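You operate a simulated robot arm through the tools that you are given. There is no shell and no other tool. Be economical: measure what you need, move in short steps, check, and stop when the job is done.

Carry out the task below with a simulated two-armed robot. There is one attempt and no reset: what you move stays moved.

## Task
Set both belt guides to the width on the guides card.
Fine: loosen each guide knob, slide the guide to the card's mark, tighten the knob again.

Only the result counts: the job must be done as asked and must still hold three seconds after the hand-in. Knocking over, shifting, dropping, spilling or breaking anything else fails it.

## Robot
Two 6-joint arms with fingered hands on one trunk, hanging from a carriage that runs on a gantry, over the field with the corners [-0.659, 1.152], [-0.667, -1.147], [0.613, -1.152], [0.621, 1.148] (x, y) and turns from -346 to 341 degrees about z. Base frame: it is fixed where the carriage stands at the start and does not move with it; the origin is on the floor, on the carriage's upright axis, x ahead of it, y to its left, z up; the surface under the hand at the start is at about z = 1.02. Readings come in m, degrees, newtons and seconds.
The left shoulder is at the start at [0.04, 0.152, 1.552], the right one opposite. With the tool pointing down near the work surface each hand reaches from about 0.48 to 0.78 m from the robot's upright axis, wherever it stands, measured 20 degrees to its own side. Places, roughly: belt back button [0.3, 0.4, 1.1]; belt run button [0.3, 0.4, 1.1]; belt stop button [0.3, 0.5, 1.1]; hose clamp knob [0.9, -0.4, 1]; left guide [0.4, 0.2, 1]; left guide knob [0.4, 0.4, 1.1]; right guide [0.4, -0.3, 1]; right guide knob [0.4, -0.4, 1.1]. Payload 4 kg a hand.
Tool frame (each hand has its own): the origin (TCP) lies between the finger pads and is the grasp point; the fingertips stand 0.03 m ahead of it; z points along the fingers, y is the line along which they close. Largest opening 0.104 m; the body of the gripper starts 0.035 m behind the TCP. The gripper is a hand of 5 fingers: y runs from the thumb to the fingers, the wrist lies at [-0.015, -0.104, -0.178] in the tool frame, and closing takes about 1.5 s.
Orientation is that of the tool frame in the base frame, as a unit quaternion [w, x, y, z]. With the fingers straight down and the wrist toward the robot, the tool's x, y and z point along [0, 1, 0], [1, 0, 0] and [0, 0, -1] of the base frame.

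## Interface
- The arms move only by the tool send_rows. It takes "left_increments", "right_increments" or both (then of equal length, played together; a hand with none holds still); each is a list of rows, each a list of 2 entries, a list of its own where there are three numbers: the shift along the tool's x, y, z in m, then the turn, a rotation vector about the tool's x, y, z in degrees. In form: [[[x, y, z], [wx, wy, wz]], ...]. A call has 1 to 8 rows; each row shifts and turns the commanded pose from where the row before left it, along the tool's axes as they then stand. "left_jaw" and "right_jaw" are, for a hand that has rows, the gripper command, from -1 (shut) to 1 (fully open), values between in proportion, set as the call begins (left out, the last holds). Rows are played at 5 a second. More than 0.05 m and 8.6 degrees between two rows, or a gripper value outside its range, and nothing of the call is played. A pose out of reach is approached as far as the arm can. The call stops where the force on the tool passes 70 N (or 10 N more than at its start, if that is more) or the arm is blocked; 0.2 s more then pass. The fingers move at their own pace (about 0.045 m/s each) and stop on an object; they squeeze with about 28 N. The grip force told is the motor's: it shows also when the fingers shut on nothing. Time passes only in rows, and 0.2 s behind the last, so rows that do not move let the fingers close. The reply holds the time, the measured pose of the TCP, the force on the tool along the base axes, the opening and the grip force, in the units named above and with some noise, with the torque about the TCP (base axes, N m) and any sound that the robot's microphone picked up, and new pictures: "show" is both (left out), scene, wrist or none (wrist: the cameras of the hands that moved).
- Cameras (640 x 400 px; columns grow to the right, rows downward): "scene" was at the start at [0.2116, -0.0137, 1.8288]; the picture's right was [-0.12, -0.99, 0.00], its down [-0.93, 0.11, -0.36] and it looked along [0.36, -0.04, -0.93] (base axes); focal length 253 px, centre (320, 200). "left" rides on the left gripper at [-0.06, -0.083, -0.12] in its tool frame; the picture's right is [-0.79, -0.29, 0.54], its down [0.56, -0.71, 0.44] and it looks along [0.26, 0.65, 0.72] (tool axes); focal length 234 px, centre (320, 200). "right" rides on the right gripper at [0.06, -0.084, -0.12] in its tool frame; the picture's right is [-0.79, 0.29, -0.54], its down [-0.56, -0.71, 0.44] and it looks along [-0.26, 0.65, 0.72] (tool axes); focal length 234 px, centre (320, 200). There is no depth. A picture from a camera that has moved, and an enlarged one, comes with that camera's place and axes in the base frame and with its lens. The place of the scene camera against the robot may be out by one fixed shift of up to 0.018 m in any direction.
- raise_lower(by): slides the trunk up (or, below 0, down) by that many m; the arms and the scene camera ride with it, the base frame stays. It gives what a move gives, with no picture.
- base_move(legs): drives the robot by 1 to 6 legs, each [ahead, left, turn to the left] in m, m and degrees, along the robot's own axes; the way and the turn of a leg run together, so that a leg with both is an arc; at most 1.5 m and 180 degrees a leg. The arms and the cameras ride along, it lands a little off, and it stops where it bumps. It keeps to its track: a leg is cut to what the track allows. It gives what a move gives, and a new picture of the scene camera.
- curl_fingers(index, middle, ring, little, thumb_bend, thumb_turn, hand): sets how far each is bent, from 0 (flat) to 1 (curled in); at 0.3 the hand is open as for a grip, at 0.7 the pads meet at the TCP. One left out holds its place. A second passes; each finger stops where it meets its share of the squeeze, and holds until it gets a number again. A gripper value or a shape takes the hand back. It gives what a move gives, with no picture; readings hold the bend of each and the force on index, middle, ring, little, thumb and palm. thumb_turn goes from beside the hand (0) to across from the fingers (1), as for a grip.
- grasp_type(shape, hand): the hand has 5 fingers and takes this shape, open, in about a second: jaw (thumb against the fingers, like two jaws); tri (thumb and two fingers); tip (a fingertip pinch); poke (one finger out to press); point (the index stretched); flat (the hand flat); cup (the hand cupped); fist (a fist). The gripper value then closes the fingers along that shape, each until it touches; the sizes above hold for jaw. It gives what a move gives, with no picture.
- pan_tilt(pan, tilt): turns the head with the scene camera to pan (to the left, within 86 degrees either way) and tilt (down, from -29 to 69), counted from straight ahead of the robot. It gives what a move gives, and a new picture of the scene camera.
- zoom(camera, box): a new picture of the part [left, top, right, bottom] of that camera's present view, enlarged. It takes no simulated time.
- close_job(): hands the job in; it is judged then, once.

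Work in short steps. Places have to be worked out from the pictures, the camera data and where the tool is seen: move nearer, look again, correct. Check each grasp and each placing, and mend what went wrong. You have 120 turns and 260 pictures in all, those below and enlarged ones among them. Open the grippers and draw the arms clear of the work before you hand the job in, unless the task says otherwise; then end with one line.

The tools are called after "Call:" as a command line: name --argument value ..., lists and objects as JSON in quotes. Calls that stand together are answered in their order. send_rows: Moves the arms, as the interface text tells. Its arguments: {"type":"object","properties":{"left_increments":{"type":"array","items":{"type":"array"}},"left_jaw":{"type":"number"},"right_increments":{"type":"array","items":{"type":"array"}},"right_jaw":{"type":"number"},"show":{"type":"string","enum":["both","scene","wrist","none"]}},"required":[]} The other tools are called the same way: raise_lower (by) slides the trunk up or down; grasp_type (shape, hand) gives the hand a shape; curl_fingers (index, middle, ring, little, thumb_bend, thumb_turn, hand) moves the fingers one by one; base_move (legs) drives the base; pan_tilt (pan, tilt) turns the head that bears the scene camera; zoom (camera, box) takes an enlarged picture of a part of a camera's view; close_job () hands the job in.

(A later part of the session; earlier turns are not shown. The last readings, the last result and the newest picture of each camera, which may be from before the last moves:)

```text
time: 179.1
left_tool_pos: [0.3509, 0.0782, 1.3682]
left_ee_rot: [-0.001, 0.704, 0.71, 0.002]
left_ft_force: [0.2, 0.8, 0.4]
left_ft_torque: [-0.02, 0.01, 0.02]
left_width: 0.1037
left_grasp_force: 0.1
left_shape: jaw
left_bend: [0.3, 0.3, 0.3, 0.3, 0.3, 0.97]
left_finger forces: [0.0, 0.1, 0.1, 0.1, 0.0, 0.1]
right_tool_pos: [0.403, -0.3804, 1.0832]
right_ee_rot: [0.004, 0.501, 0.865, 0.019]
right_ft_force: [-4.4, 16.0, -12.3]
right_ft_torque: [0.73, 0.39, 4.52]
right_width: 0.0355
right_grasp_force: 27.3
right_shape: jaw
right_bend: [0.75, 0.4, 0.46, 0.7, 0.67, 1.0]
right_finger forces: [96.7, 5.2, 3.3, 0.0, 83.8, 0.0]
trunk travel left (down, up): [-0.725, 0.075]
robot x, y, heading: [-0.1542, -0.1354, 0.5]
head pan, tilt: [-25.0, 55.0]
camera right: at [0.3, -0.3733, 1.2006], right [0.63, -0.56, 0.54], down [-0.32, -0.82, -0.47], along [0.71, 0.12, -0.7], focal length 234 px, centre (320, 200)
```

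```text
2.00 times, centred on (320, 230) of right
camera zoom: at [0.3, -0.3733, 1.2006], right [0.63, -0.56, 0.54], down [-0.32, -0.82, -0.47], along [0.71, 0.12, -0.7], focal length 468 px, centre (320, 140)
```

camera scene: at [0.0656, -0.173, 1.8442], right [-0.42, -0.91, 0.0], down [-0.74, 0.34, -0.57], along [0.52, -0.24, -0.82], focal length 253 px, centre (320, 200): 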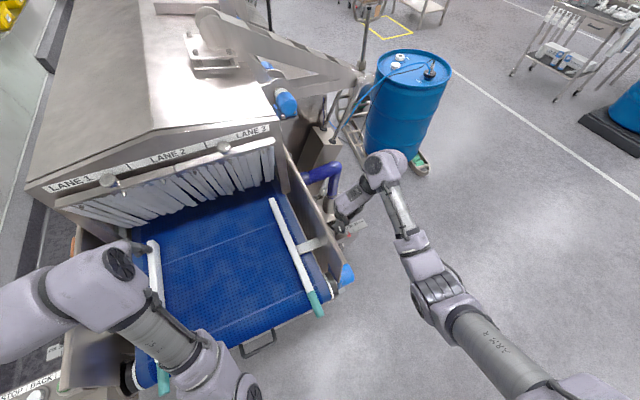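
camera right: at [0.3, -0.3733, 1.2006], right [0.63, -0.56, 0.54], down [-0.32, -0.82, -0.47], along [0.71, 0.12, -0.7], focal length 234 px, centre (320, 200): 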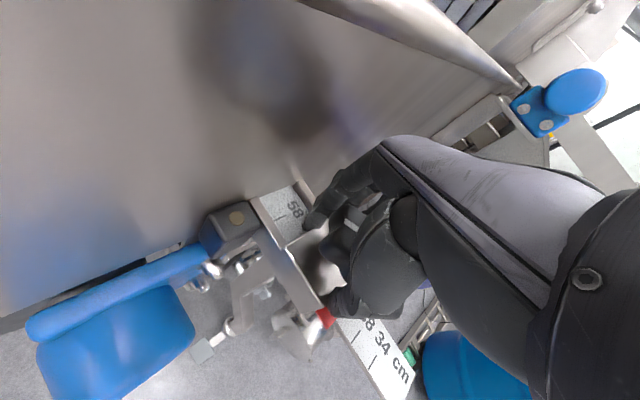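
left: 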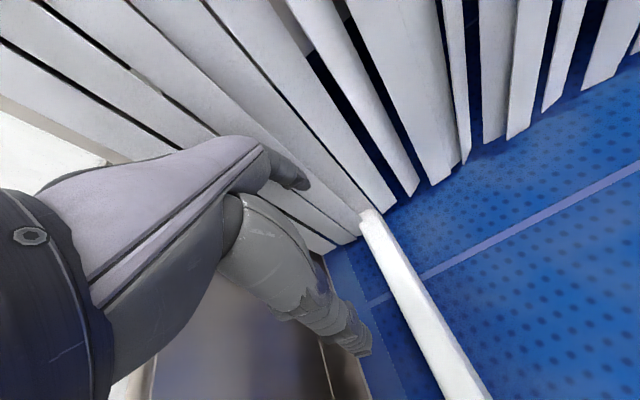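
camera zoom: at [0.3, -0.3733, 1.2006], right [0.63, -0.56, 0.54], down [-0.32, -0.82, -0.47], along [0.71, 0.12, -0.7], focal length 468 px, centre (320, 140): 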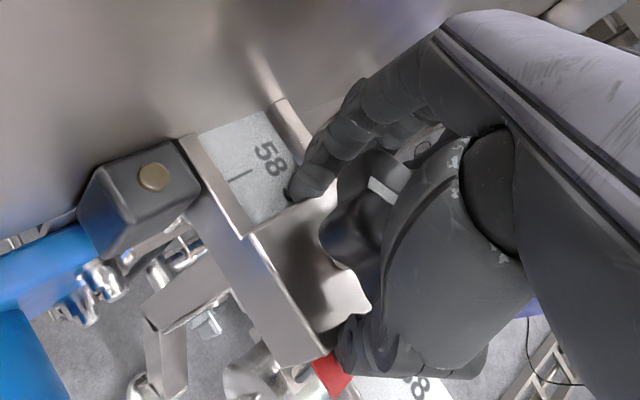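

The knob isn't following; the fingertips seem to be catching on the clamp block beneath. I release, lift clear, and will regrasp higher.

Call:
send_rows --right_increments '[[[0, 0, 0], [0, 0, -4]], [[0, 0, 0], [0, 0, 0]], [[0, 0, 0], [0, 0, 0]], [[0, 0, 0], [0, 0, 0]], [[0, 0, 0], [0, 0, 0]]]' --right_jaw 0.5 --show "none"

Call:
send_rows --right_increments '[[[0, 0, -0.02], [0, 0, 0]], [[0, 0, -0.04], [0, 0, 0]], [[0, 0, -0.03], [0, 0, 0]], [[0, 0, 0], [0, 0, -8]], [[0, 0, 0], [0, 0, -8]], [[0, 0, 0], [0, 0, -8]], [[0, 0, 0], [0, 0, -8]], [[0, 0, 0], [0, 0, 0]]]' --show "wrist"

Call:
zoom --camera "right" --box '[200, 160, 360, 320]'

```text
time: 180.3
left_tool_pos: [0.3524, 0.0771, 1.3678]
left_ee_rot: [0.001, 0.705, 0.709, 0.001]
left_ft_force: [-0.1, 0.1, 0.6]
left_ft_torque: [-0.05, -0.03, -0.01]
left_width: 0.1038
left_grasp_force: 0.1
left_shape: jaw
left_bend: [0.3, 0.3, 0.3, 0.3, 0.3, 0.97]
left_finger forces: [0.0, 0.0, 0.1, 0.0, 0.0, 0.1]
right_tool_pos: [0.4049, -0.3851, 1.0862]
right_ee_rot: [0.007, 0.47, 0.882, 0.017]
right_ft_force: [-0.2, -0.1, 0.3]
right_ft_torque: [-0.02, -0.05, 0.0]
right_width: 0.0775
right_grasp_force: 0.0
right_shape: jaw
right_bend: [0.27, 0.36, 0.33, 0.31, 0.54, 0.98]
right_finger forces: [0.0, 0.0, 0.0, 0.1, 0.0, 0.0]
trunk travel left (down, up): [-0.725, 0.075]
robot x, y, heading: [-0.1575, -0.1371, 0.4]
head pan, tilt: [-25.0, 55.0]
```

```text
time: 182.1
left_tool_pos: [0.3514, 0.077, 1.3677]
left_ee_rot: [0.001, 0.704, 0.71, 0.001]
left_ft_force: [0.0, -0.7, 1.0]
left_ft_torque: [0.0, -0.02, -0.01]
left_width: 0.1038
left_grasp_force: 0.1
left_shape: jaw
left_bend: [0.3, 0.3, 0.3, 0.3, 0.3, 0.97]
left_finger forces: [0.0, 0.0, 0.0, 0.1, 0.1, 0.1]
right_tool_pos: [0.4033, -0.3871, 1.176]
right_ee_rot: [0.011, 0.209, 0.978, 0.014]
right_ft_force: [-0.1, 0.0, 0.3]
right_ft_torque: [-0.01, 0.0, -0.01]
right_width: 0.0775
right_grasp_force: 0.0
right_shape: jaw
right_bend: [0.27, 0.36, 0.33, 0.31, 0.54, 0.98]
right_finger forces: [0.0, 0.0, 0.0, 0.1, 0.0, 0.0]
trunk travel left (down, up): [-0.725, 0.075]
robot x, y, heading: [-0.1563, -0.1398, 0.5]
head pan, tilt: [-25.0, 55.0]
camera right: at [0.3123, -0.4417, 1.291], right [0.82, -0.07, 0.56], down [0.23, -0.86, -0.45], along [0.52, 0.5, -0.69], focal length 234 px, centre (320, 200)
```

right: 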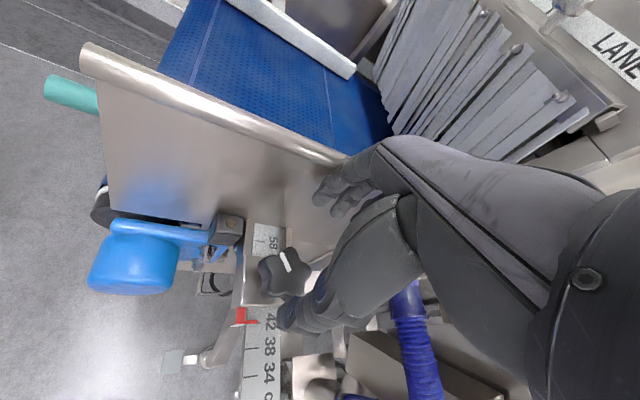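

```text
2.50 times, centred on (280, 240) of right
camera zoom: at [0.3123, -0.4417, 1.291], right [0.82, -0.07, 0.56], down [0.23, -0.86, -0.45], along [0.52, 0.5, -0.69], focal length 585 px, centre (420, 100)
```

zoom: 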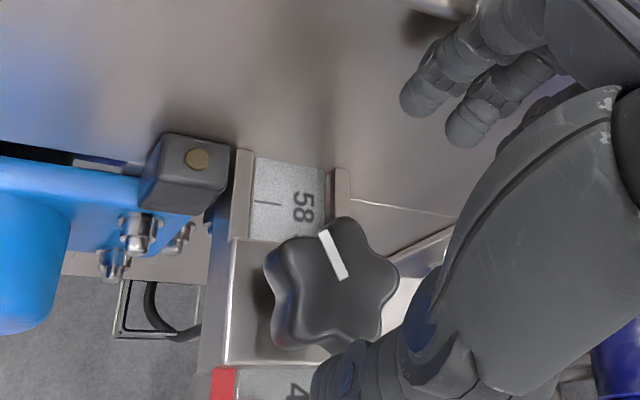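

Stripe at ~110°, so ~100° more clockwise to go. I yaw to -90°, centre on the knob and grasp higher at z=1.098, as in the first (working) grasp.

Call:
send_rows --right_increments '[[[0, 0, 0], [0, 0, -8]], [[0, 0, 0], [0, 0, -8]], [[0, 0, 0], [0, 0, -8]], [[-0.01, -0.004, 0.03], [0, 0, 0]], [[0, 0, 0.03], [0, 0, 0]], [[0, 0, 0.017], [0, 0, 0]], [[0, 0, 0], [0, 0, 0]]]' --show "none"

Call:
send_rows --right_increments '[[[0, 0, 0], [0, 0, 0]], [[0, 0, 0], [0, 0, 0]], [[0, 0, 0], [0, 0, 0]], [[0, 0, 0], [0, 0, 0]], [[0, 0, 0], [0, 0, 0]], [[0, 0, 0], [0, 0, 0]], [[0, 0, 0], [0, 0, 0]]]' --right_jaw -1 --show "wrist"

Call:
zoom --camera "right" --box '[200, 130, 400, 330]'

```text
time: 183.7
left_tool_pos: [0.3524, 0.076, 1.3674]
left_ee_rot: [0.001, 0.704, 0.71, 0.001]
left_ft_force: [-0.1, -0.1, 0.5]
left_ft_torque: [-0.03, -0.02, 0.03]
left_width: 0.1036
left_grasp_force: 0.1
left_shape: jaw
left_bend: [0.3, 0.3, 0.3, 0.3, 0.3, 0.97]
left_finger forces: [0.0, 0.0, 0.1, 0.0, 0.1, 0.0]
right_tool_pos: [0.4154, -0.3912, 1.0989]
right_ee_rot: [0.014, 0.001, 1.0, 0.01]
right_ft_force: [-1.4, -11.8, 3.0]
right_ft_torque: [0.49, -0.08, -0.05]
right_width: 0.0758
right_grasp_force: 0.2
right_shape: jaw
right_bend: [0.27, 0.39, 0.33, 0.31, 0.54, 0.98]
right_finger forces: [0.0, 11.5, 0.0, 0.1, 0.0, 0.1]
trunk travel left (down, up): [-0.725, 0.075]
robot x, y, heading: [-0.155, -0.137, 0.5]
head pan, tilt: [-25.0, 55.0]
```

```text
time: 185.3
left_tool_pos: [0.3518, 0.0745, 1.3664]
left_ee_rot: [0.001, 0.705, 0.709, 0.002]
left_ft_force: [0.1, -0.4, -0.2]
left_ft_torque: [0.02, 0.01, 0.01]
left_width: 0.1038
left_grasp_force: 0.0
left_shape: jaw
left_bend: [0.3, 0.3, 0.3, 0.3, 0.3, 0.97]
left_finger forces: [0.1, 0.0, 0.0, 0.1, 0.0, 0.0]
right_tool_pos: [0.4148, -0.3915, 1.099]
right_ee_rot: [0.012, 0.003, 1.0, 0.011]
right_ft_force: [4.8, -12.6, -14.6]
right_ft_torque: [-0.01, -0.1, 0.02]
right_width: 0.0311
right_grasp_force: 27.8
right_shape: jaw
right_bend: [0.73, 0.51, 0.55, 0.71, 0.74, 1.0]
right_finger forces: [16.9, 0.0, 0.1, 0.0, 30.6, 0.1]
trunk travel left (down, up): [-0.725, 0.075]
robot x, y, heading: [-0.1512, -0.1372, 0.4]
head pan, tilt: [-25.0, 55.0]
camera right: at [0.3522, -0.4772, 1.215], right [0.78, 0.27, 0.57], down [0.57, -0.7, -0.44], along [0.28, 0.66, -0.7], focal length 234 px, centre (320, 200)
```

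right: 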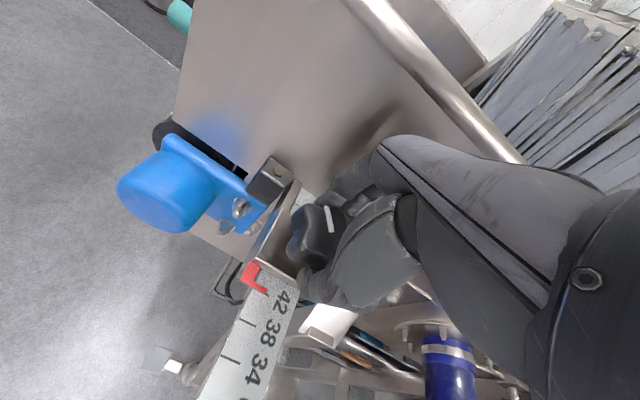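

```text
2.00 times, centred on (300, 230) of right
camera zoom: at [0.3522, -0.4772, 1.215], right [0.78, 0.27, 0.57], down [0.57, -0.7, -0.44], along [0.28, 0.66, -0.7], focal length 468 px, centre (360, 140)
```

zoom: 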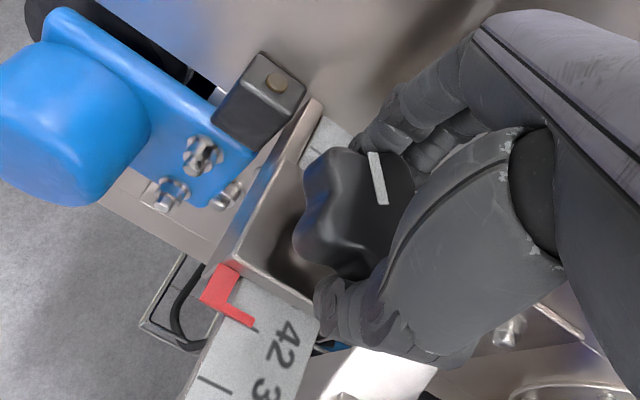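

I turn clockwise 32° and check.

Call:
send_rows --right_increments '[[[0, 0, 0], [0, 0, 8]], [[0, 0, 0], [0, 0, 8]], [[0, 0, 0], [0, 0, 8]], [[0, 0, 0], [0, 0, 8]], [[0, 0, 0], [0, 0, 0]]]' --show "wrist"

Call:
zoom --camera "right" --box '[200, 130, 400, 330]'

```text
time: 186.5
left_tool_pos: [0.3516, 0.0746, 1.367]
left_ee_rot: [0.0, 0.704, 0.71, 0.001]
left_ft_force: [-0.2, 0.4, -0.3]
left_ft_torque: [-0.01, 0.02, -0.03]
left_width: 0.1039
left_grasp_force: 0.1
left_shape: jaw
left_bend: [0.3, 0.3, 0.3, 0.3, 0.3, 0.97]
left_finger forces: [0.0, 0.0, 0.0, 0.0, 0.0, 0.1]
right_tool_pos: [0.413, -0.393, 1.0983]
right_ee_rot: [0.01, 0.279, 0.96, 0.013]
right_ft_force: [-2.5, -17.6, -12.6]
right_ft_torque: [-0.18, -0.02, 0.09]
right_width: 0.0305
right_grasp_force: 28.4
right_shape: jaw
right_bend: [0.73, 0.51, 0.55, 0.71, 0.74, 1.0]
right_finger forces: [16.2, 0.0, 0.1, 0.1, 33.4, 0.0]
trunk travel left (down, up): [-0.725, 0.075]
robot x, y, heading: [-0.1555, -0.1364, 0.3]
head pan, tilt: [-25.0, 55.0]
camera right: at [0.3162, -0.4333, 1.2149], right [0.81, -0.19, 0.56], down [0.11, -0.89, -0.45], along [0.58, 0.42, -0.7], focal length 234 px, centre (320, 200)
```

right: 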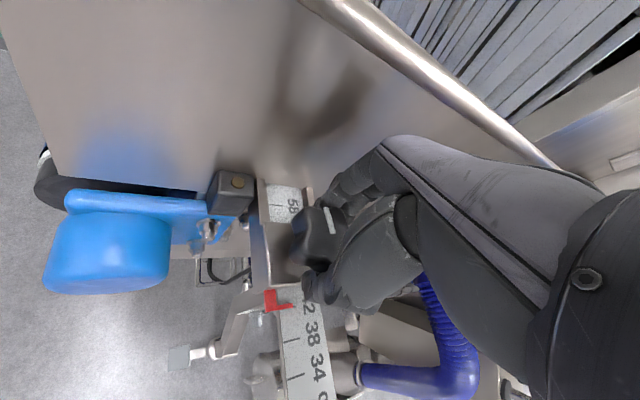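

```text
2.00 times, centred on (300, 230) of right
camera zoom: at [0.3162, -0.4333, 1.2149], right [0.81, -0.19, 0.56], down [0.11, -0.89, -0.45], along [0.58, 0.42, -0.7], focal length 468 px, centre (360, 140)
```

zoom: 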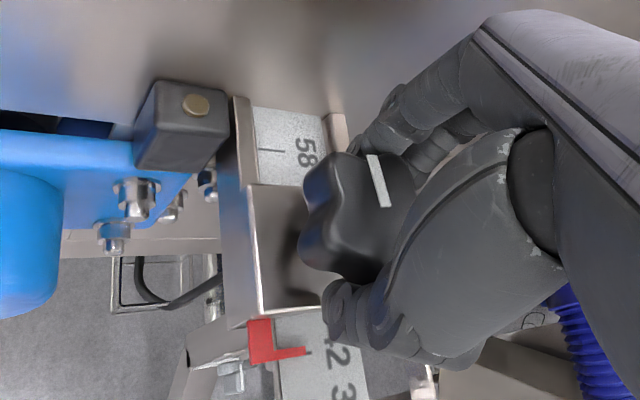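

The knob now follows the hand with little torque. I continue 40°, then more.

Call:
send_rows --right_increments '[[[0, 0, 0], [0, 0, 8]], [[0, 0, 0], [0, 0, 8]], [[0, 0, 0], [0, 0, 8]], [[0, 0, 0], [0, 0, 8]], [[0, 0, 0], [0, 0, 8]], [[0, 0, 0], [0, 0, 0]]]' --show "none"

Call:
zoom --camera "right" --box '[200, 130, 400, 330]'

```text
time: 187.9
left_tool_pos: [0.3504, 0.0746, 1.3662]
left_ee_rot: [0.001, 0.705, 0.709, 0.0]
left_ft_force: [-0.1, -0.2, 0.3]
left_ft_torque: [0.03, -0.01, -0.02]
left_width: 0.1036
left_grasp_force: 0.1
left_shape: jaw
left_bend: [0.3, 0.3, 0.3, 0.3, 0.3, 0.97]
left_finger forces: [0.1, 0.0, 0.0, 0.1, 0.0, 0.0]
right_tool_pos: [0.4127, -0.3924, 1.0979]
right_ee_rot: [0.004, 0.59, 0.807, 0.015]
right_ft_force: [-13.0, -19.3, -6.3]
right_ft_torque: [-0.22, 0.07, 0.09]
right_width: 0.0306
right_grasp_force: 28.7
right_shape: jaw
right_bend: [0.73, 0.51, 0.55, 0.71, 0.73, 1.0]
right_finger forces: [14.1, 0.1, 0.0, 0.1, 34.6, 0.0]
trunk travel left (down, up): [-0.725, 0.075]
robot x, y, heading: [-0.1536, -0.1388, 0.4]
head pan, tilt: [-25.0, 55.0]
```

```text
2.00 times, centred on (300, 230) of right
camera zoom: at [0.3131, -0.3633, 1.2156], right [0.5, -0.68, 0.54], down [-0.49, -0.74, -0.46], along [0.71, -0.03, -0.7], focal length 468 px, centre (360, 140)
```

zoom: 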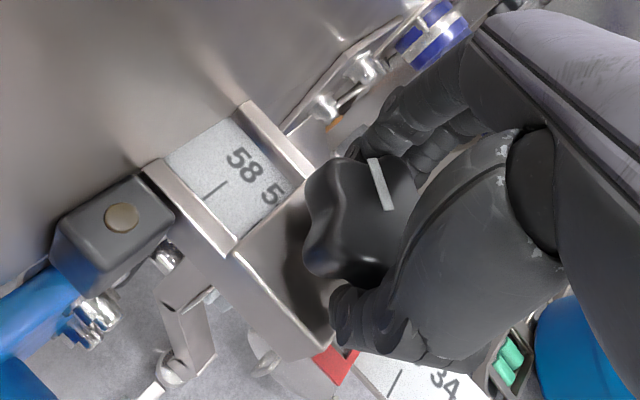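

The knob has followed ~72° (stripe ~38°). I turn another 24° toward its original angle.

Call:
send_rows --right_increments '[[[0, 0, 0], [0, 0, 8]], [[0, 0, 0], [0, 0, 8]], [[0, 0, 0], [0, 0, 0]]]' --show "none"

Call:
send_rows --right_increments '[[[0, 0, 0], [0, 0, 8]], [[0, 0, 0], [0, 0, 0]]]' --show "none"

Call:
zoom --camera "right" --box '[200, 130, 400, 330]'

```text
time: 188.7
left_tool_pos: [0.3503, 0.0738, 1.3662]
left_ee_rot: [0.001, 0.704, 0.71, 0.0]
left_ft_force: [0.1, 0.2, 0.1]
left_ft_torque: [0.02, -0.02, 0.01]
left_width: 0.104
left_grasp_force: 0.0
left_shape: jaw
left_bend: [0.3, 0.3, 0.3, 0.3, 0.3, 0.97]
left_finger forces: [0.0, 0.0, 0.0, 0.1, 0.1, 0.1]
right_tool_pos: [0.4115, -0.3929, 1.096]
right_ee_rot: [0.001, 0.696, 0.718, 0.016]
right_ft_force: [-15.6, -19.2, -6.0]
right_ft_torque: [-0.16, 0.12, 0.1]
right_width: 0.0307
right_grasp_force: 27.6
right_shape: jaw
right_bend: [0.73, 0.51, 0.55, 0.71, 0.73, 1.0]
right_finger forces: [13.3, 0.0, 0.1, 0.1, 36.2, 0.0]
trunk travel left (down, up): [-0.725, 0.075]
robot x, y, heading: [-0.1576, -0.1426, 0.1]
head pan, tilt: [-25.0, 55.0]
```

```text
time: 189.3
left_tool_pos: [0.3498, 0.0751, 1.3653]
left_ee_rot: [0.001, 0.704, 0.71, 0.001]
left_ft_force: [-0.3, 0.5, -0.4]
left_ft_torque: [0.0, 0.0, -0.01]
left_width: 0.1038
left_grasp_force: 0.0
left_shape: jaw
left_bend: [0.3, 0.3, 0.3, 0.3, 0.3, 0.97]
left_finger forces: [0.0, 0.0, 0.0, 0.0, 0.0, 0.0]
right_tool_pos: [0.4117, -0.3911, 1.0969]
right_ee_rot: [-0.001, 0.745, 0.667, 0.016]
right_ft_force: [-14.7, -17.9, -8.7]
right_ft_torque: [-0.16, 0.05, 0.07]
right_width: 0.0301
right_grasp_force: 27.5
right_shape: jaw
right_bend: [0.73, 0.51, 0.55, 0.71, 0.73, 1.0]
right_finger forces: [14.3, 0.1, 0.0, 0.0, 34.7, 0.1]
trunk travel left (down, up): [-0.725, 0.075]
robot x, y, heading: [-0.1546, -0.1374, 0.3]
head pan, tilt: [-25.0, 55.0]
```

```text
2.00 times, centred on (300, 230) of right
camera zoom: at [0.3336, -0.3257, 1.2166], right [0.19, -0.83, 0.53], down [-0.75, -0.47, -0.46], along [0.63, -0.31, -0.71], focal length 468 px, centre (360, 140)
```

zoom: 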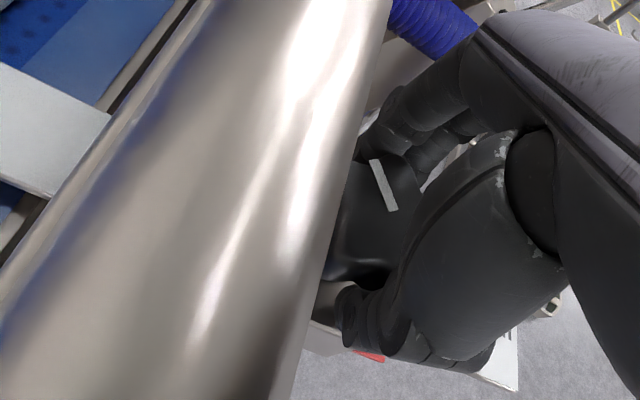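

The knob followed the whole 96°. I add 16° more for firmness, watching torque.

Call:
send_rows --right_increments '[[[0, 0, 0], [0, 0, 8]], [[0, 0, 0], [0, 0, 8]], [[0, 0, 0], [0, 0, 0]]]' --show "none"

Call:
zoom --camera "right" --box '[200, 130, 400, 330]'

```text
time: 190.1
left_tool_pos: [0.3512, 0.0761, 1.3649]
left_ee_rot: [0.0, 0.705, 0.709, 0.0]
left_ft_force: [0.7, -0.4, 0.0]
left_ft_torque: [0.03, 0.0, -0.01]
left_width: 0.1038
left_grasp_force: 0.1
left_shape: jaw
left_bend: [0.3, 0.3, 0.3, 0.3, 0.3, 0.97]
left_finger forces: [0.0, 0.1, 0.0, 0.0, 0.0, 0.2]
right_tool_pos: [0.4107, -0.3916, 1.0957]
right_ee_rot: [-0.003, 0.831, 0.556, 0.016]
right_ft_force: [-16.1, -14.5, -9.7]
right_ft_torque: [-0.16, 0.0, 0.02]
right_width: 0.0299
right_grasp_force: 28.1
right_shape: jaw
right_bend: [0.73, 0.51, 0.55, 0.71, 0.74, 1.0]
right_finger forces: [14.3, 0.0, 0.1, 0.0, 29.8, 0.1]
trunk travel left (down, up): [-0.725, 0.075]
robot x, y, heading: [-0.1537, -0.135, 0.4]
head pan, tilt: [-25.0, 55.0]
```

```text
2.00 times, centred on (300, 230) of right
camera zoom: at [0.3553, -0.3069, 1.2174], right [-0.04, -0.85, 0.52], down [-0.85, -0.24, -0.46], along [0.52, -0.47, -0.72], focal length 468 px, centre (360, 140)
```

zoom: 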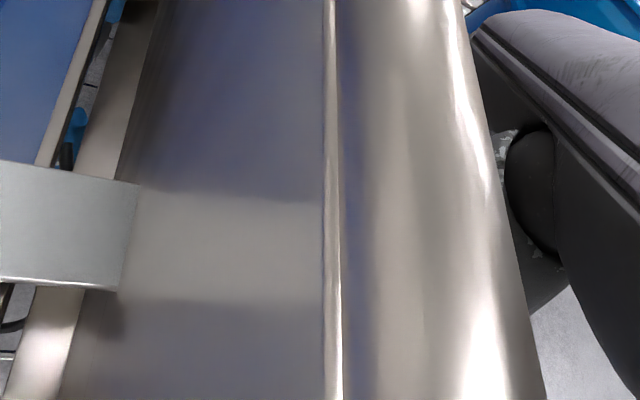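

Torque remains low; I release, lift and inspect stripe and pointer.

Call:
send_rows --right_increments '[[[0, 0, 0], [0, 0, 0]], [[0, 0, 0], [0, 0, 0]], [[0, 0, 0], [0, 0, 0]], [[0, 0, 0], [0, 0, 0]], [[0, 0, -0.04], [0, 0, 0]], [[0, 0, -0.04], [0, 0, -8]], [[-0.04, 0, 0], [0, 0, -8]], [[-0.04, 0, 0], [0, 0, -8]]]' --right_jaw 0.7 --show "none"

Call:
send_rows --right_increments '[[[-0.04, 0, 0], [0, 0, 0]], [[-0.02, 0, 0], [0, 0, 0]], [[0, 0, 0], [0, 0, 0]]]' --show "wrist"

Call:
zoom --camera "right" --box '[0, 130, 260, 330]'

```text
time: 191.9
left_tool_pos: [0.3526, 0.0755, 1.3678]
left_ee_rot: [0.0, 0.705, 0.709, 0.002]
left_ft_force: [-0.3, -0.2, -0.7]
left_ft_torque: [-0.05, 0.0, -0.02]
left_width: 0.1038
left_grasp_force: 0.1
left_shape: jaw
left_bend: [0.3, 0.3, 0.3, 0.3, 0.3, 0.97]
left_finger forces: [0.0, 0.0, 0.1, 0.1, 0.0, 0.1]
right_tool_pos: [0.3973, -0.4692, 1.1775]
right_ee_rot: [0.001, 0.695, 0.719, 0.018]
right_ft_force: [0.2, 0.2, -0.3]
right_ft_torque: [-0.04, 0.03, 0.02]
right_width: 0.0882
right_grasp_force: 0.0
right_shape: jaw
right_bend: [0.27, 0.33, 0.31, 0.31, 0.44, 0.98]
right_finger forces: [0.1, 0.0, 0.1, 0.1, 0.0, 0.0]
trunk travel left (down, up): [-0.725, 0.075]
robot x, y, heading: [-0.1579, -0.1347, 0.4]
head pan, tilt: [-25.0, 55.0]
```

```text
time: 192.7
left_tool_pos: [0.3527, 0.0756, 1.368]
left_ee_rot: [0.001, 0.704, 0.71, 0.001]
left_ft_force: [0.0, 0.6, 1.0]
left_ft_torque: [-0.01, 0.01, -0.01]
left_width: 0.1038
left_grasp_force: 0.1
left_shape: jaw
left_bend: [0.3, 0.3, 0.3, 0.3, 0.3, 0.97]
left_finger forces: [0.1, 0.0, 0.1, 0.0, 0.1, 0.2]
right_tool_pos: [0.4008, -0.5304, 1.1758]
right_ee_rot: [0.002, 0.695, 0.718, 0.017]
right_ft_force: [0.3, 0.6, -0.5]
right_ft_torque: [0.01, -0.01, -0.03]
right_width: 0.0883
right_grasp_force: 0.1
right_shape: jaw
right_bend: [0.27, 0.33, 0.31, 0.31, 0.44, 0.98]
right_finger forces: [0.0, 0.0, 0.0, 0.1, 0.0, 0.0]
trunk travel left (down, up): [-0.725, 0.075]
robot x, y, heading: [-0.1577, -0.1376, 0.2]
head pan, tilt: [-25.0, 55.0]
camera right: at [0.3133, -0.4755, 1.2944], right [0.3, -0.79, 0.53], down [-0.68, -0.57, -0.47], along [0.67, -0.22, -0.71], focal length 234 px, centre (320, 200)
```

right: 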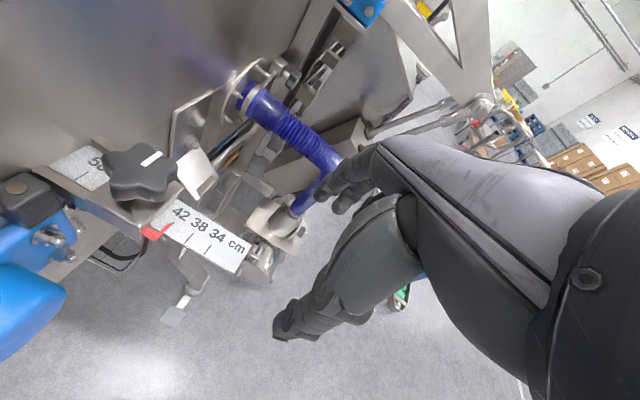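

```text
2.00 times, centred on (130, 230) of right
camera zoom: at [0.3133, -0.4755, 1.2944], right [0.3, -0.79, 0.53], down [-0.68, -0.57, -0.47], along [0.67, -0.22, -0.71], focal length 468 px, centre (700, 140)
```

zoom: 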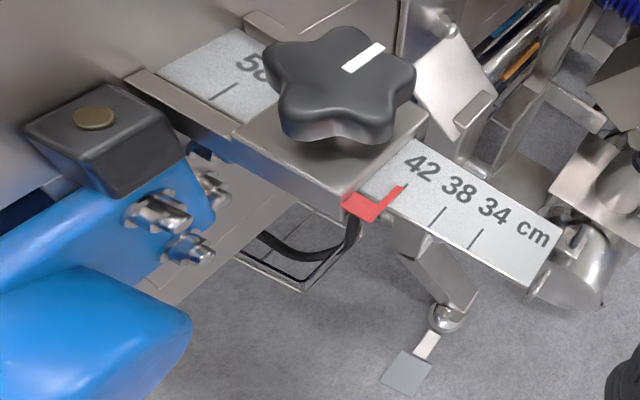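

Right guide: 42 exactly, knob tightened beyond its original angle. Now the left side: I raise the right hand clear and shift the base left.

Call:
send_rows --right_increments '[[[0, 0, -0.05], [0, 0, 0]], [[0, 0, -0.05], [0, 0, 0]], [[0, 0, -0.05], [0, 0, 0]], [[0, 0, -0.04], [0, 0, 0]]]' --right_jaw 1 --show "none"

Call:
base_move --legs '[[0, 0.3, 0]]'

Call:
send_rows --left_increments '[[[0.02, 0, 0.03], [0, 0, 8.5]], [[0.02, 0, 0.03], [0, 0, 8.5]], [[0, 0, 0.04], [0, 0, 8.5]], [[0, 0, 0.04], [0, 0, 8.5]], [[0, 0, 0.03], [0, 0, 8.5]], [[0, 0, 0], [0, 0, 8.5]], [[0, 0, 0], [0, 0, 8.5]], [[0, 0, 0], [0, 0, 8.5]]]' --left_jaw 1 --show "both"

```text
time: 193.7
left_tool_pos: [0.3519, 0.0772, 1.3676]
left_ee_rot: [0.0, 0.705, 0.709, 0.001]
left_ft_force: [-1.1, 0.5, 0.4]
left_ft_torque: [0.0, 0.0, -0.01]
left_width: 0.1037
left_grasp_force: 0.2
left_shape: jaw
left_bend: [0.3, 0.3, 0.3, 0.3, 0.3, 0.97]
left_finger forces: [0.1, 0.0, 0.1, 0.1, 0.1, 0.0]
right_tool_pos: [0.3979, -0.5332, 1.3638]
right_ee_rot: [0.002, 0.696, 0.718, 0.018]
right_ft_force: [0.3, 0.6, 0.3]
right_ft_torque: [-0.02, -0.02, -0.01]
right_width: 0.1039
right_grasp_force: 0.1
right_shape: jaw
right_bend: [0.3, 0.3, 0.3, 0.3, 0.3, 0.97]
right_finger forces: [0.0, 0.1, 0.1, 0.0, 0.1, 0.1]
trunk travel left (down, up): [-0.725, 0.075]
robot x, y, heading: [-0.1553, -0.1335, 0.5]
head pan, tilt: [-25.0, 55.0]
```

```text
time: 195.8
left_tool_pos: [0.3526, 0.3746, 1.3682]
left_ee_rot: [0.0, 0.707, 0.707, 0.002]
left_ft_force: [-1.1, -0.4, 0.9]
left_ft_torque: [0.0, 0.01, -0.01]
left_width: 0.1038
left_grasp_force: 0.1
left_shape: jaw
left_bend: [0.3, 0.3, 0.3, 0.3, 0.3, 0.97]
left_finger forces: [0.2, 0.0, 0.0, 0.0, 0.0, 0.0]
right_tool_pos: [0.3932, -0.2363, 1.3642]
right_ee_rot: [0.002, 0.698, 0.716, 0.018]
right_ft_force: [-0.3, -0.1, 0.2]
right_ft_torque: [-0.02, -0.01, -0.01]
right_width: 0.1037
right_grasp_force: 0.1
right_shape: jaw
right_bend: [0.3, 0.3, 0.3, 0.3, 0.3, 0.97]
right_finger forces: [0.1, 0.0, 0.0, 0.0, 0.1, 0.1]
trunk travel left (down, up): [-0.725, 0.075]
robot x, y, heading: [-0.1576, 0.1599, 0.1]
head pan, tilt: [-25.0, 55.0]
camera scene: at [0.0646, 0.1275, 1.8442], right [-0.42, -0.91, 0.0], down [-0.74, 0.35, -0.57], along [0.52, -0.24, -0.82], focal length 253 px, centre (320, 200)
```

scene: 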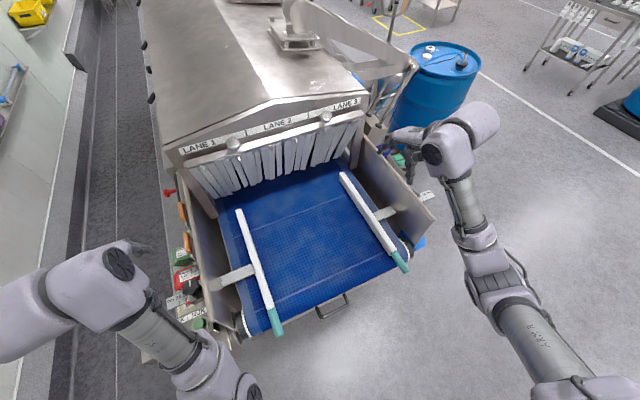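

```text
time: 197.6
left_tool_pos: [0.357, 0.414, 1.1976]
left_ee_rot: [-0.001, 0.982, 0.19, 0.003]
left_ft_force: [-0.4, 0.4, -0.5]
left_ft_torque: [0.03, 0.02, -0.01]
left_width: 0.1038
left_grasp_force: 0.1
left_shape: jaw
left_bend: [0.3, 0.3, 0.3, 0.3, 0.3, 0.97]
left_finger forces: [0.0, 0.0, 0.1, 0.1, 0.0, 0.0]
right_tool_pos: [0.3945, -0.2364, 1.3639]
right_ee_rot: [0.002, 0.698, 0.716, 0.018]
right_ft_force: [0.0, -0.4, 0.2]
right_ft_torque: [-0.01, -0.02, -0.01]
right_width: 0.1039
right_grasp_force: 0.1
right_shape: jaw
right_bend: [0.3, 0.3, 0.3, 0.3, 0.3, 0.97]
right_finger forces: [0.0, 0.0, 0.1, 0.0, 0.1, 0.0]
trunk travel left (down, up): [-0.725, 0.075]
robot x, y, heading: [-0.1534, 0.1652, 0.1]
head pan, tilt: [-25.0, 55.0]
camera scene: at [0.0646, 0.1275, 1.8442], right [-0.42, -0.91, 0.0], down [-0.74, 0.35, -0.57], along [0.52, -0.24, -0.82], focal length 253 px, centre (320, 200)
camera left: at [0.2685, 0.4684, 1.3159], right [-0.84, -0.03, -0.55], down [0.26, 0.86, -0.43], along [0.48, -0.5, -0.72], focal length 234 px, centre (320, 200)
```

scene: 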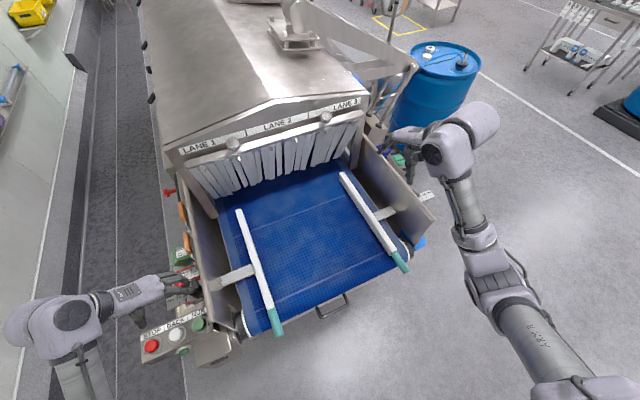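
left: 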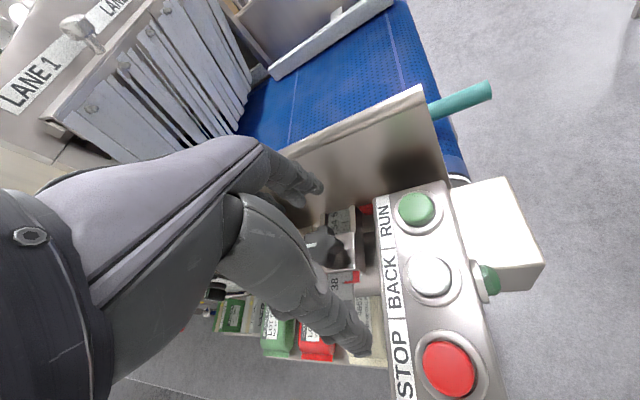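

The left hand is at CW 68° yaw, above the knob area. I complete the yaw to ~CW 93° and shift forward over the knob.

Call:
send_rows --left_increments '[[[0, 0, 0], [0, 0, 8.5]], [[0, 0, 0], [0, 0, 8.5]], [[0, 0, 0], [0, 0, 8.5]], [[0.028, 0, 0], [0, 0, 0]], [[0.028, 0, 0], [0, 0, 0]], [[0, 0, 0], [0, 0, 0]]]' --left_jaw 0.5 --show "wrist"

Call:
zoom --camera "left" --box '[220, 150, 440, 350]'

```text
time: 199.0
left_tool_pos: [0.4135, 0.4107, 1.1948]
left_ee_rot: [-0.001, 1.0, -0.031, 0.001]
left_ft_force: [-0.5, -0.5, 0.1]
left_ft_torque: [0.01, 0.01, 0.02]
left_width: 0.0781
left_grasp_force: 0.1
left_shape: jaw
left_bend: [0.27, 0.35, 0.33, 0.31, 0.54, 0.98]
left_finger forces: [0.0, 0.1, 0.1, 0.0, 0.1, 0.0]
left hand out of reach, approached as far as the arm can: row 3
right_tool_pos: [0.3939, -0.2359, 1.3638]
right_ee_rot: [0.002, 0.699, 0.715, 0.018]
right_ft_force: [0.0, 0.1, 0.3]
right_ft_torque: [0.05, -0.02, 0.0]
right_width: 0.104
right_grasp_force: 0.1
right_shape: jaw
right_bend: [0.3, 0.3, 0.3, 0.3, 0.3, 0.97]
right_finger forces: [0.0, 0.0, 0.0, 0.0, 0.0, 0.0]
trunk travel left (down, up): [-0.725, 0.075]
robot x, y, heading: [-0.1535, 0.1647, -0.2]
head pan, tilt: [-25.0, 55.0]
camera left: at [0.3573, 0.4979, 1.3126], right [-0.77, 0.34, -0.55], down [0.6, 0.67, -0.43], along [0.22, -0.66, -0.72], focal length 234 px, centre (320, 200)
```

left: 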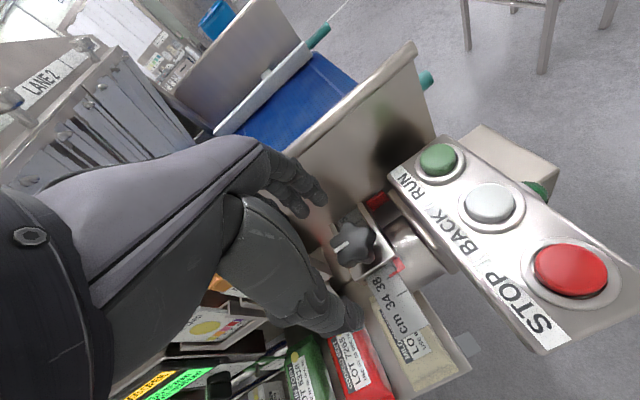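

```text
2.00 times, centred on (330, 250) of left
camera zoom: at [0.3573, 0.4979, 1.3126], right [-0.77, 0.34, -0.55], down [0.6, 0.67, -0.43], along [0.22, -0.66, -0.72], focal length 468 px, centre (300, 100)
```

zoom: 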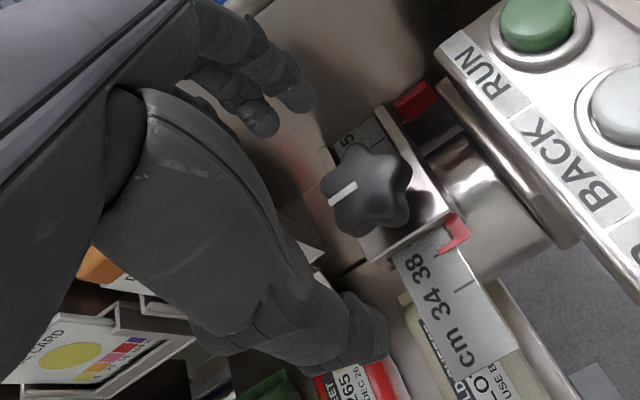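

The knob appears at about (0.412, 0.379). I shift 3 cm toward the wall and descend to z≈1.098, then close.

Call:
send_rows --left_increments '[[[0, 0.03, 0.02], [0, 0, 0]], [[0, 0, 0.03], [0, 0, 0]], [[0, 0, 0.03], [0, 0, 0]], [[0, 0, 0.017], [0, 0, 0]], [[0, 0, 0], [0, 0, 0]]]' --show "wrist"

Call:
zoom --camera "left" --box '[220, 130, 440, 350]'

```text
time: 200.2
left_tool_pos: [0.4123, 0.3815, 1.0964]
left_ee_rot: [-0.001, 1.0, -0.03, 0.002]
left_ft_force: [0.0, -0.6, 0.7]
left_ft_torque: [0.0, 0.0, -0.04]
left_width: 0.0784
left_grasp_force: 0.0
left_shape: jaw
left_bend: [0.27, 0.36, 0.33, 0.31, 0.54, 0.98]
left_finger forces: [0.0, 0.0, 0.0, 0.0, 0.0, 0.1]
right_tool_pos: [0.3939, -0.2368, 1.3643]
right_ee_rot: [0.001, 0.699, 0.715, 0.018]
right_ft_force: [0.0, -0.4, 0.6]
right_ft_torque: [0.06, 0.01, 0.01]
right_width: 0.1037
right_grasp_force: 0.1
right_shape: jaw
right_bend: [0.3, 0.3, 0.3, 0.3, 0.3, 0.97]
right_finger forces: [0.0, 0.0, 0.0, 0.0, 0.1, 0.1]
trunk travel left (down, up): [-0.725, 0.075]
robot x, y, heading: [-0.1586, 0.1642, -0.0]
head pan, tilt: [-25.0, 55.0]
camera left: at [0.356, 0.4683, 1.2148], right [-0.77, 0.34, -0.55], down [0.6, 0.67, -0.43], along [0.22, -0.66, -0.72], focal length 234 px, centre (320, 200)
```

left: 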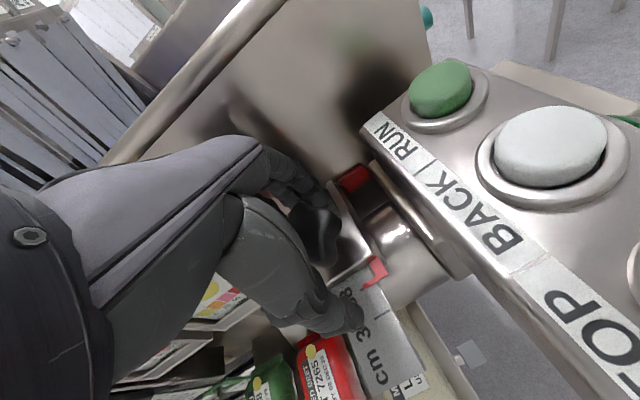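

```text
1.82 times, centred on (330, 240) of left
camera zoom: at [0.356, 0.4683, 1.2148], right [-0.77, 0.34, -0.55], down [0.6, 0.67, -0.43], along [0.22, -0.66, -0.72], focal length 426 px, centre (302, 127)
```

zoom: 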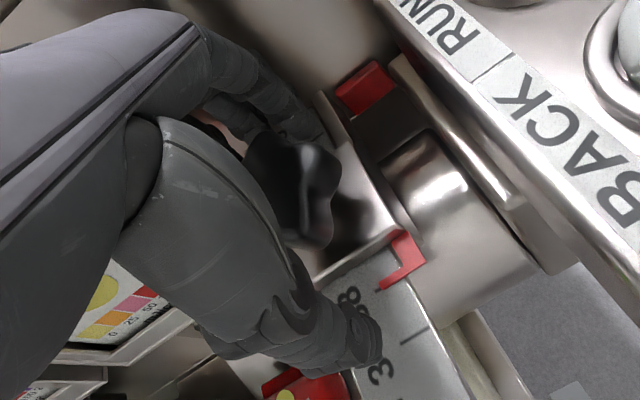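

Well aligned. I close on the left knob and turn anticlockwise 24° as a start.

Call:
send_rows --left_increments '[[[0, 0, 0], [0, 0, 0]], [[0, 0, 0], [0, 0, 0]], [[0, 0, 0], [0, 0, 0]], [[0, 0, 0], [0, 0, 0]], [[0, 0, 0], [0, 0, 0]], [[0, 0, 0], [0, 0, 0]], [[0, 0, 0], [0, 0, 0]]]' --left_jaw -1 --show "none"

Call:
send_rows --left_increments '[[[0, 0, 0], [0, 0, -8]], [[0, 0, 0], [0, 0, -8]], [[0, 0, 0], [0, 0, -8]], [[0, 0, 0], [0, 0, 0]]]' --show "wrist"

Call:
zoom --camera "left" --box '[220, 130, 440, 350]'

```text
time: 201.8
left_tool_pos: [0.4133, 0.3829, 1.0962]
left_ee_rot: [-0.001, 1.0, -0.03, 0.002]
left_ft_force: [4.7, 3.3, -6.8]
left_ft_torque: [-0.75, -0.06, 0.31]
left_width: 0.0363
left_grasp_force: 28.0
left_shape: jaw
left_bend: [0.74, 0.47, 0.5, 0.71, 0.75, 1.0]
left_finger forces: [14.2, 7.4, 0.0, 0.0, 26.3, 0.1]
right_tool_pos: [0.3929, -0.236, 1.364]
right_ee_rot: [0.002, 0.698, 0.716, 0.018]
right_ft_force: [0.3, -0.1, 1.2]
right_ft_torque: [0.01, -0.03, 0.0]
right_width: 0.1038
right_grasp_force: 0.1
right_shape: jaw
right_bend: [0.3, 0.3, 0.3, 0.3, 0.3, 0.97]
right_finger forces: [0.0, 0.0, 0.0, 0.0, 0.1, 0.0]
trunk travel left (down, up): [-0.725, 0.075]
robot x, y, heading: [-0.1575, 0.1666, 0.1]
head pan, tilt: [-25.0, 55.0]
```

```text
time: 202.8
left_tool_pos: [0.4116, 0.3824, 1.0962]
left_ee_rot: [-0.001, 0.984, 0.178, 0.0]
left_ft_force: [-17.4, -0.3, 13.8]
left_ft_torque: [-0.35, 0.43, -0.88]
left_width: 0.0376
left_grasp_force: 27.9
left_shape: jaw
left_bend: [0.74, 0.43, 0.5, 0.71, 0.76, 1.0]
left_finger forces: [14.2, 18.1, 0.0, 0.1, 35.3, 0.0]
right_tool_pos: [0.3919, -0.2354, 1.3632]
right_ee_rot: [0.002, 0.699, 0.715, 0.018]
right_ft_force: [0.2, 0.1, -0.2]
right_ft_torque: [0.02, 0.0, 0.03]
right_width: 0.104
right_grasp_force: 0.0
right_shape: jaw
right_bend: [0.3, 0.3, 0.3, 0.3, 0.3, 0.97]
right_finger forces: [0.0, 0.1, 0.0, 0.0, 0.0, 0.0]
trunk travel left (down, up): [-0.725, 0.075]
robot x, y, heading: [-0.1571, 0.1637, -0.0]
head pan, tilt: [-25.0, 55.0]
camera left: at [0.3246, 0.4384, 1.2142], right [-0.84, -0.01, -0.54], down [0.28, 0.86, -0.43], along [0.47, -0.52, -0.72], focal length 234 px, centre (320, 200)
```

left: 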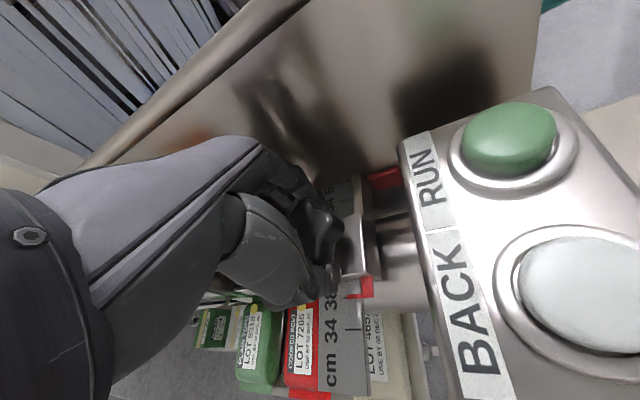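

```text
1.82 times, centred on (330, 240) of left
camera zoom: at [0.3246, 0.4384, 1.2142], right [-0.84, -0.01, -0.54], down [0.28, 0.86, -0.43], along [0.47, -0.52, -0.72], focal length 426 px, centre (302, 127)
```

zoom: 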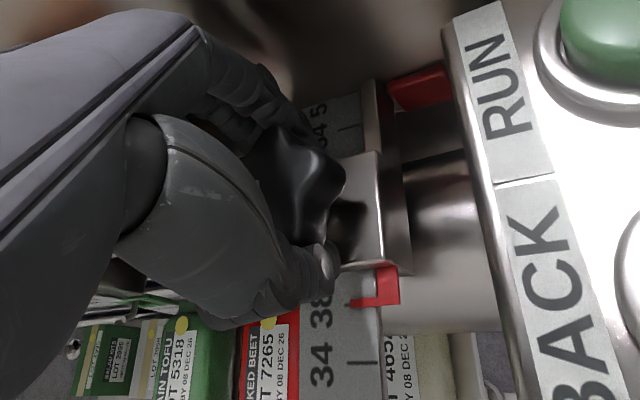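

Torque is rising, likely a fingertip catching the clamp. I reopen, go back to the start yaw, raise 6 mm and regrasp.

Call:
send_rows --left_increments '[[[0, 0, 0], [0, 0, 0]], [[0, 0, 0], [0, 0, 0]], [[0, 0, 0], [0, 0, 0]], [[0, 0, -0.006], [0, 0, 8]], [[0, 0, 0], [0, 0, 8]], [[0, 0, 0], [0, 0, 8]], [[0, 0, 0], [0, 0, 0]]]' --left_jaw 0.5 --show "none"

Call:
send_rows --left_increments '[[[0, 0, 0], [0, 0, 0]], [[0, 0, 0], [0, 0, 0]], [[0, 0, 0], [0, 0, 0]], [[0, 0, 0], [0, 0, 0]], [[0, 0, 0], [0, 0, 0]], [[0, 0, 0], [0, 0, 0]], [[0, 0, 0], [0, 0, 0]]]' --left_jaw -1 --show "none"

Call:
send_rows --left_increments '[[[0, 0, 0], [0, 0, -8]], [[0, 0, 0], [0, 0, -8]], [[0, 0, 0], [0, 0, -8]], [[0, 0, 0], [0, 0, 0]]]' --show "wrist"

```text
time: 204.4
left_tool_pos: [0.4139, 0.3821, 1.1016]
left_ee_rot: [-0.001, 0.999, -0.032, 0.001]
left_ft_force: [0.1, 0.5, 0.2]
left_ft_torque: [-0.01, -0.04, 0.01]
left_width: 0.0776
left_grasp_force: 0.1
left_shape: jaw
left_bend: [0.27, 0.36, 0.33, 0.31, 0.54, 0.98]
left_finger forces: [0.0, 0.0, 0.1, 0.0, 0.0, 0.0]
right_tool_pos: [0.3938, -0.2365, 1.3647]
right_ee_rot: [0.002, 0.698, 0.715, 0.017]
right_ft_force: [0.2, 0.6, -0.3]
right_ft_torque: [0.03, -0.03, 0.0]
right_width: 0.1039
right_grasp_force: 0.0
right_shape: jaw
right_bend: [0.3, 0.3, 0.3, 0.3, 0.3, 0.97]
right_finger forces: [0.0, 0.0, 0.0, 0.0, 0.1, 0.0]
trunk travel left (down, up): [-0.725, 0.075]
robot x, y, heading: [-0.1561, 0.1648, -0.0]
head pan, tilt: [-25.0, 55.0]
```

```text
time: 206.0
left_tool_pos: [0.4121, 0.3833, 1.1002]
left_ee_rot: [-0.001, 1.0, -0.031, 0.0]
left_ft_force: [3.8, 4.4, -18.0]
left_ft_torque: [0.15, -0.05, 0.04]
left_width: 0.0296
left_grasp_force: 28.5
left_shape: jaw
left_bend: [0.74, 0.55, 0.57, 0.71, 0.75, 1.0]
left_finger forces: [12.5, 8.4, 0.0, 0.0, 27.6, 0.1]
right_tool_pos: [0.3928, -0.2362, 1.3637]
right_ee_rot: [0.001, 0.699, 0.715, 0.017]
right_ft_force: [-0.8, 0.1, 0.2]
right_ft_torque: [-0.02, -0.02, 0.0]
right_width: 0.1038
right_grasp_force: 0.0
right_shape: jaw
right_bend: [0.3, 0.3, 0.3, 0.3, 0.3, 0.97]
right_finger forces: [0.1, 0.0, 0.0, 0.1, 0.1, 0.1]
trunk travel left (down, up): [-0.725, 0.075]
robot x, y, heading: [-0.1573, 0.1609, 0.1]
head pan, tilt: [-25.0, 55.0]
```

```text
time: 207.0
left_tool_pos: [0.4091, 0.3843, 1.1023]
left_ee_rot: [-0.002, 0.984, 0.178, 0.001]
left_ft_force: [-4.0, 4.1, -11.4]
left_ft_torque: [0.13, 0.1, -0.05]
left_width: 0.0294
left_grasp_force: 28.2
left_shape: jaw
left_bend: [0.74, 0.55, 0.57, 0.71, 0.75, 1.0]
left_finger forces: [14.0, 6.7, 0.0, 0.1, 25.0, 0.1]
right_tool_pos: [0.3926, -0.2368, 1.3624]
right_ee_rot: [0.002, 0.7, 0.714, 0.018]
right_ft_force: [0.7, 0.2, 0.3]
right_ft_torque: [0.01, 0.05, -0.03]
right_width: 0.1038
right_grasp_force: 0.0
right_shape: jaw
right_bend: [0.3, 0.3, 0.3, 0.3, 0.3, 0.97]
right_finger forces: [0.0, 0.0, 0.0, 0.0, 0.1, 0.0]
trunk travel left (down, up): [-0.725, 0.075]
robot x, y, heading: [-0.1587, 0.1645, -0.2]
head pan, tilt: [-25.0, 55.0]
camera left: at [0.3239, 0.4386, 1.2189], right [-0.84, -0.01, -0.54], down [0.28, 0.86, -0.43], along [0.47, -0.51, -0.72], focal length 234 px, centre (320, 200)
```

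left: 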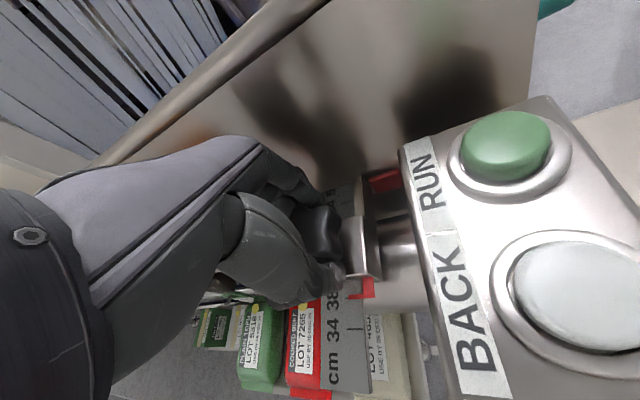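

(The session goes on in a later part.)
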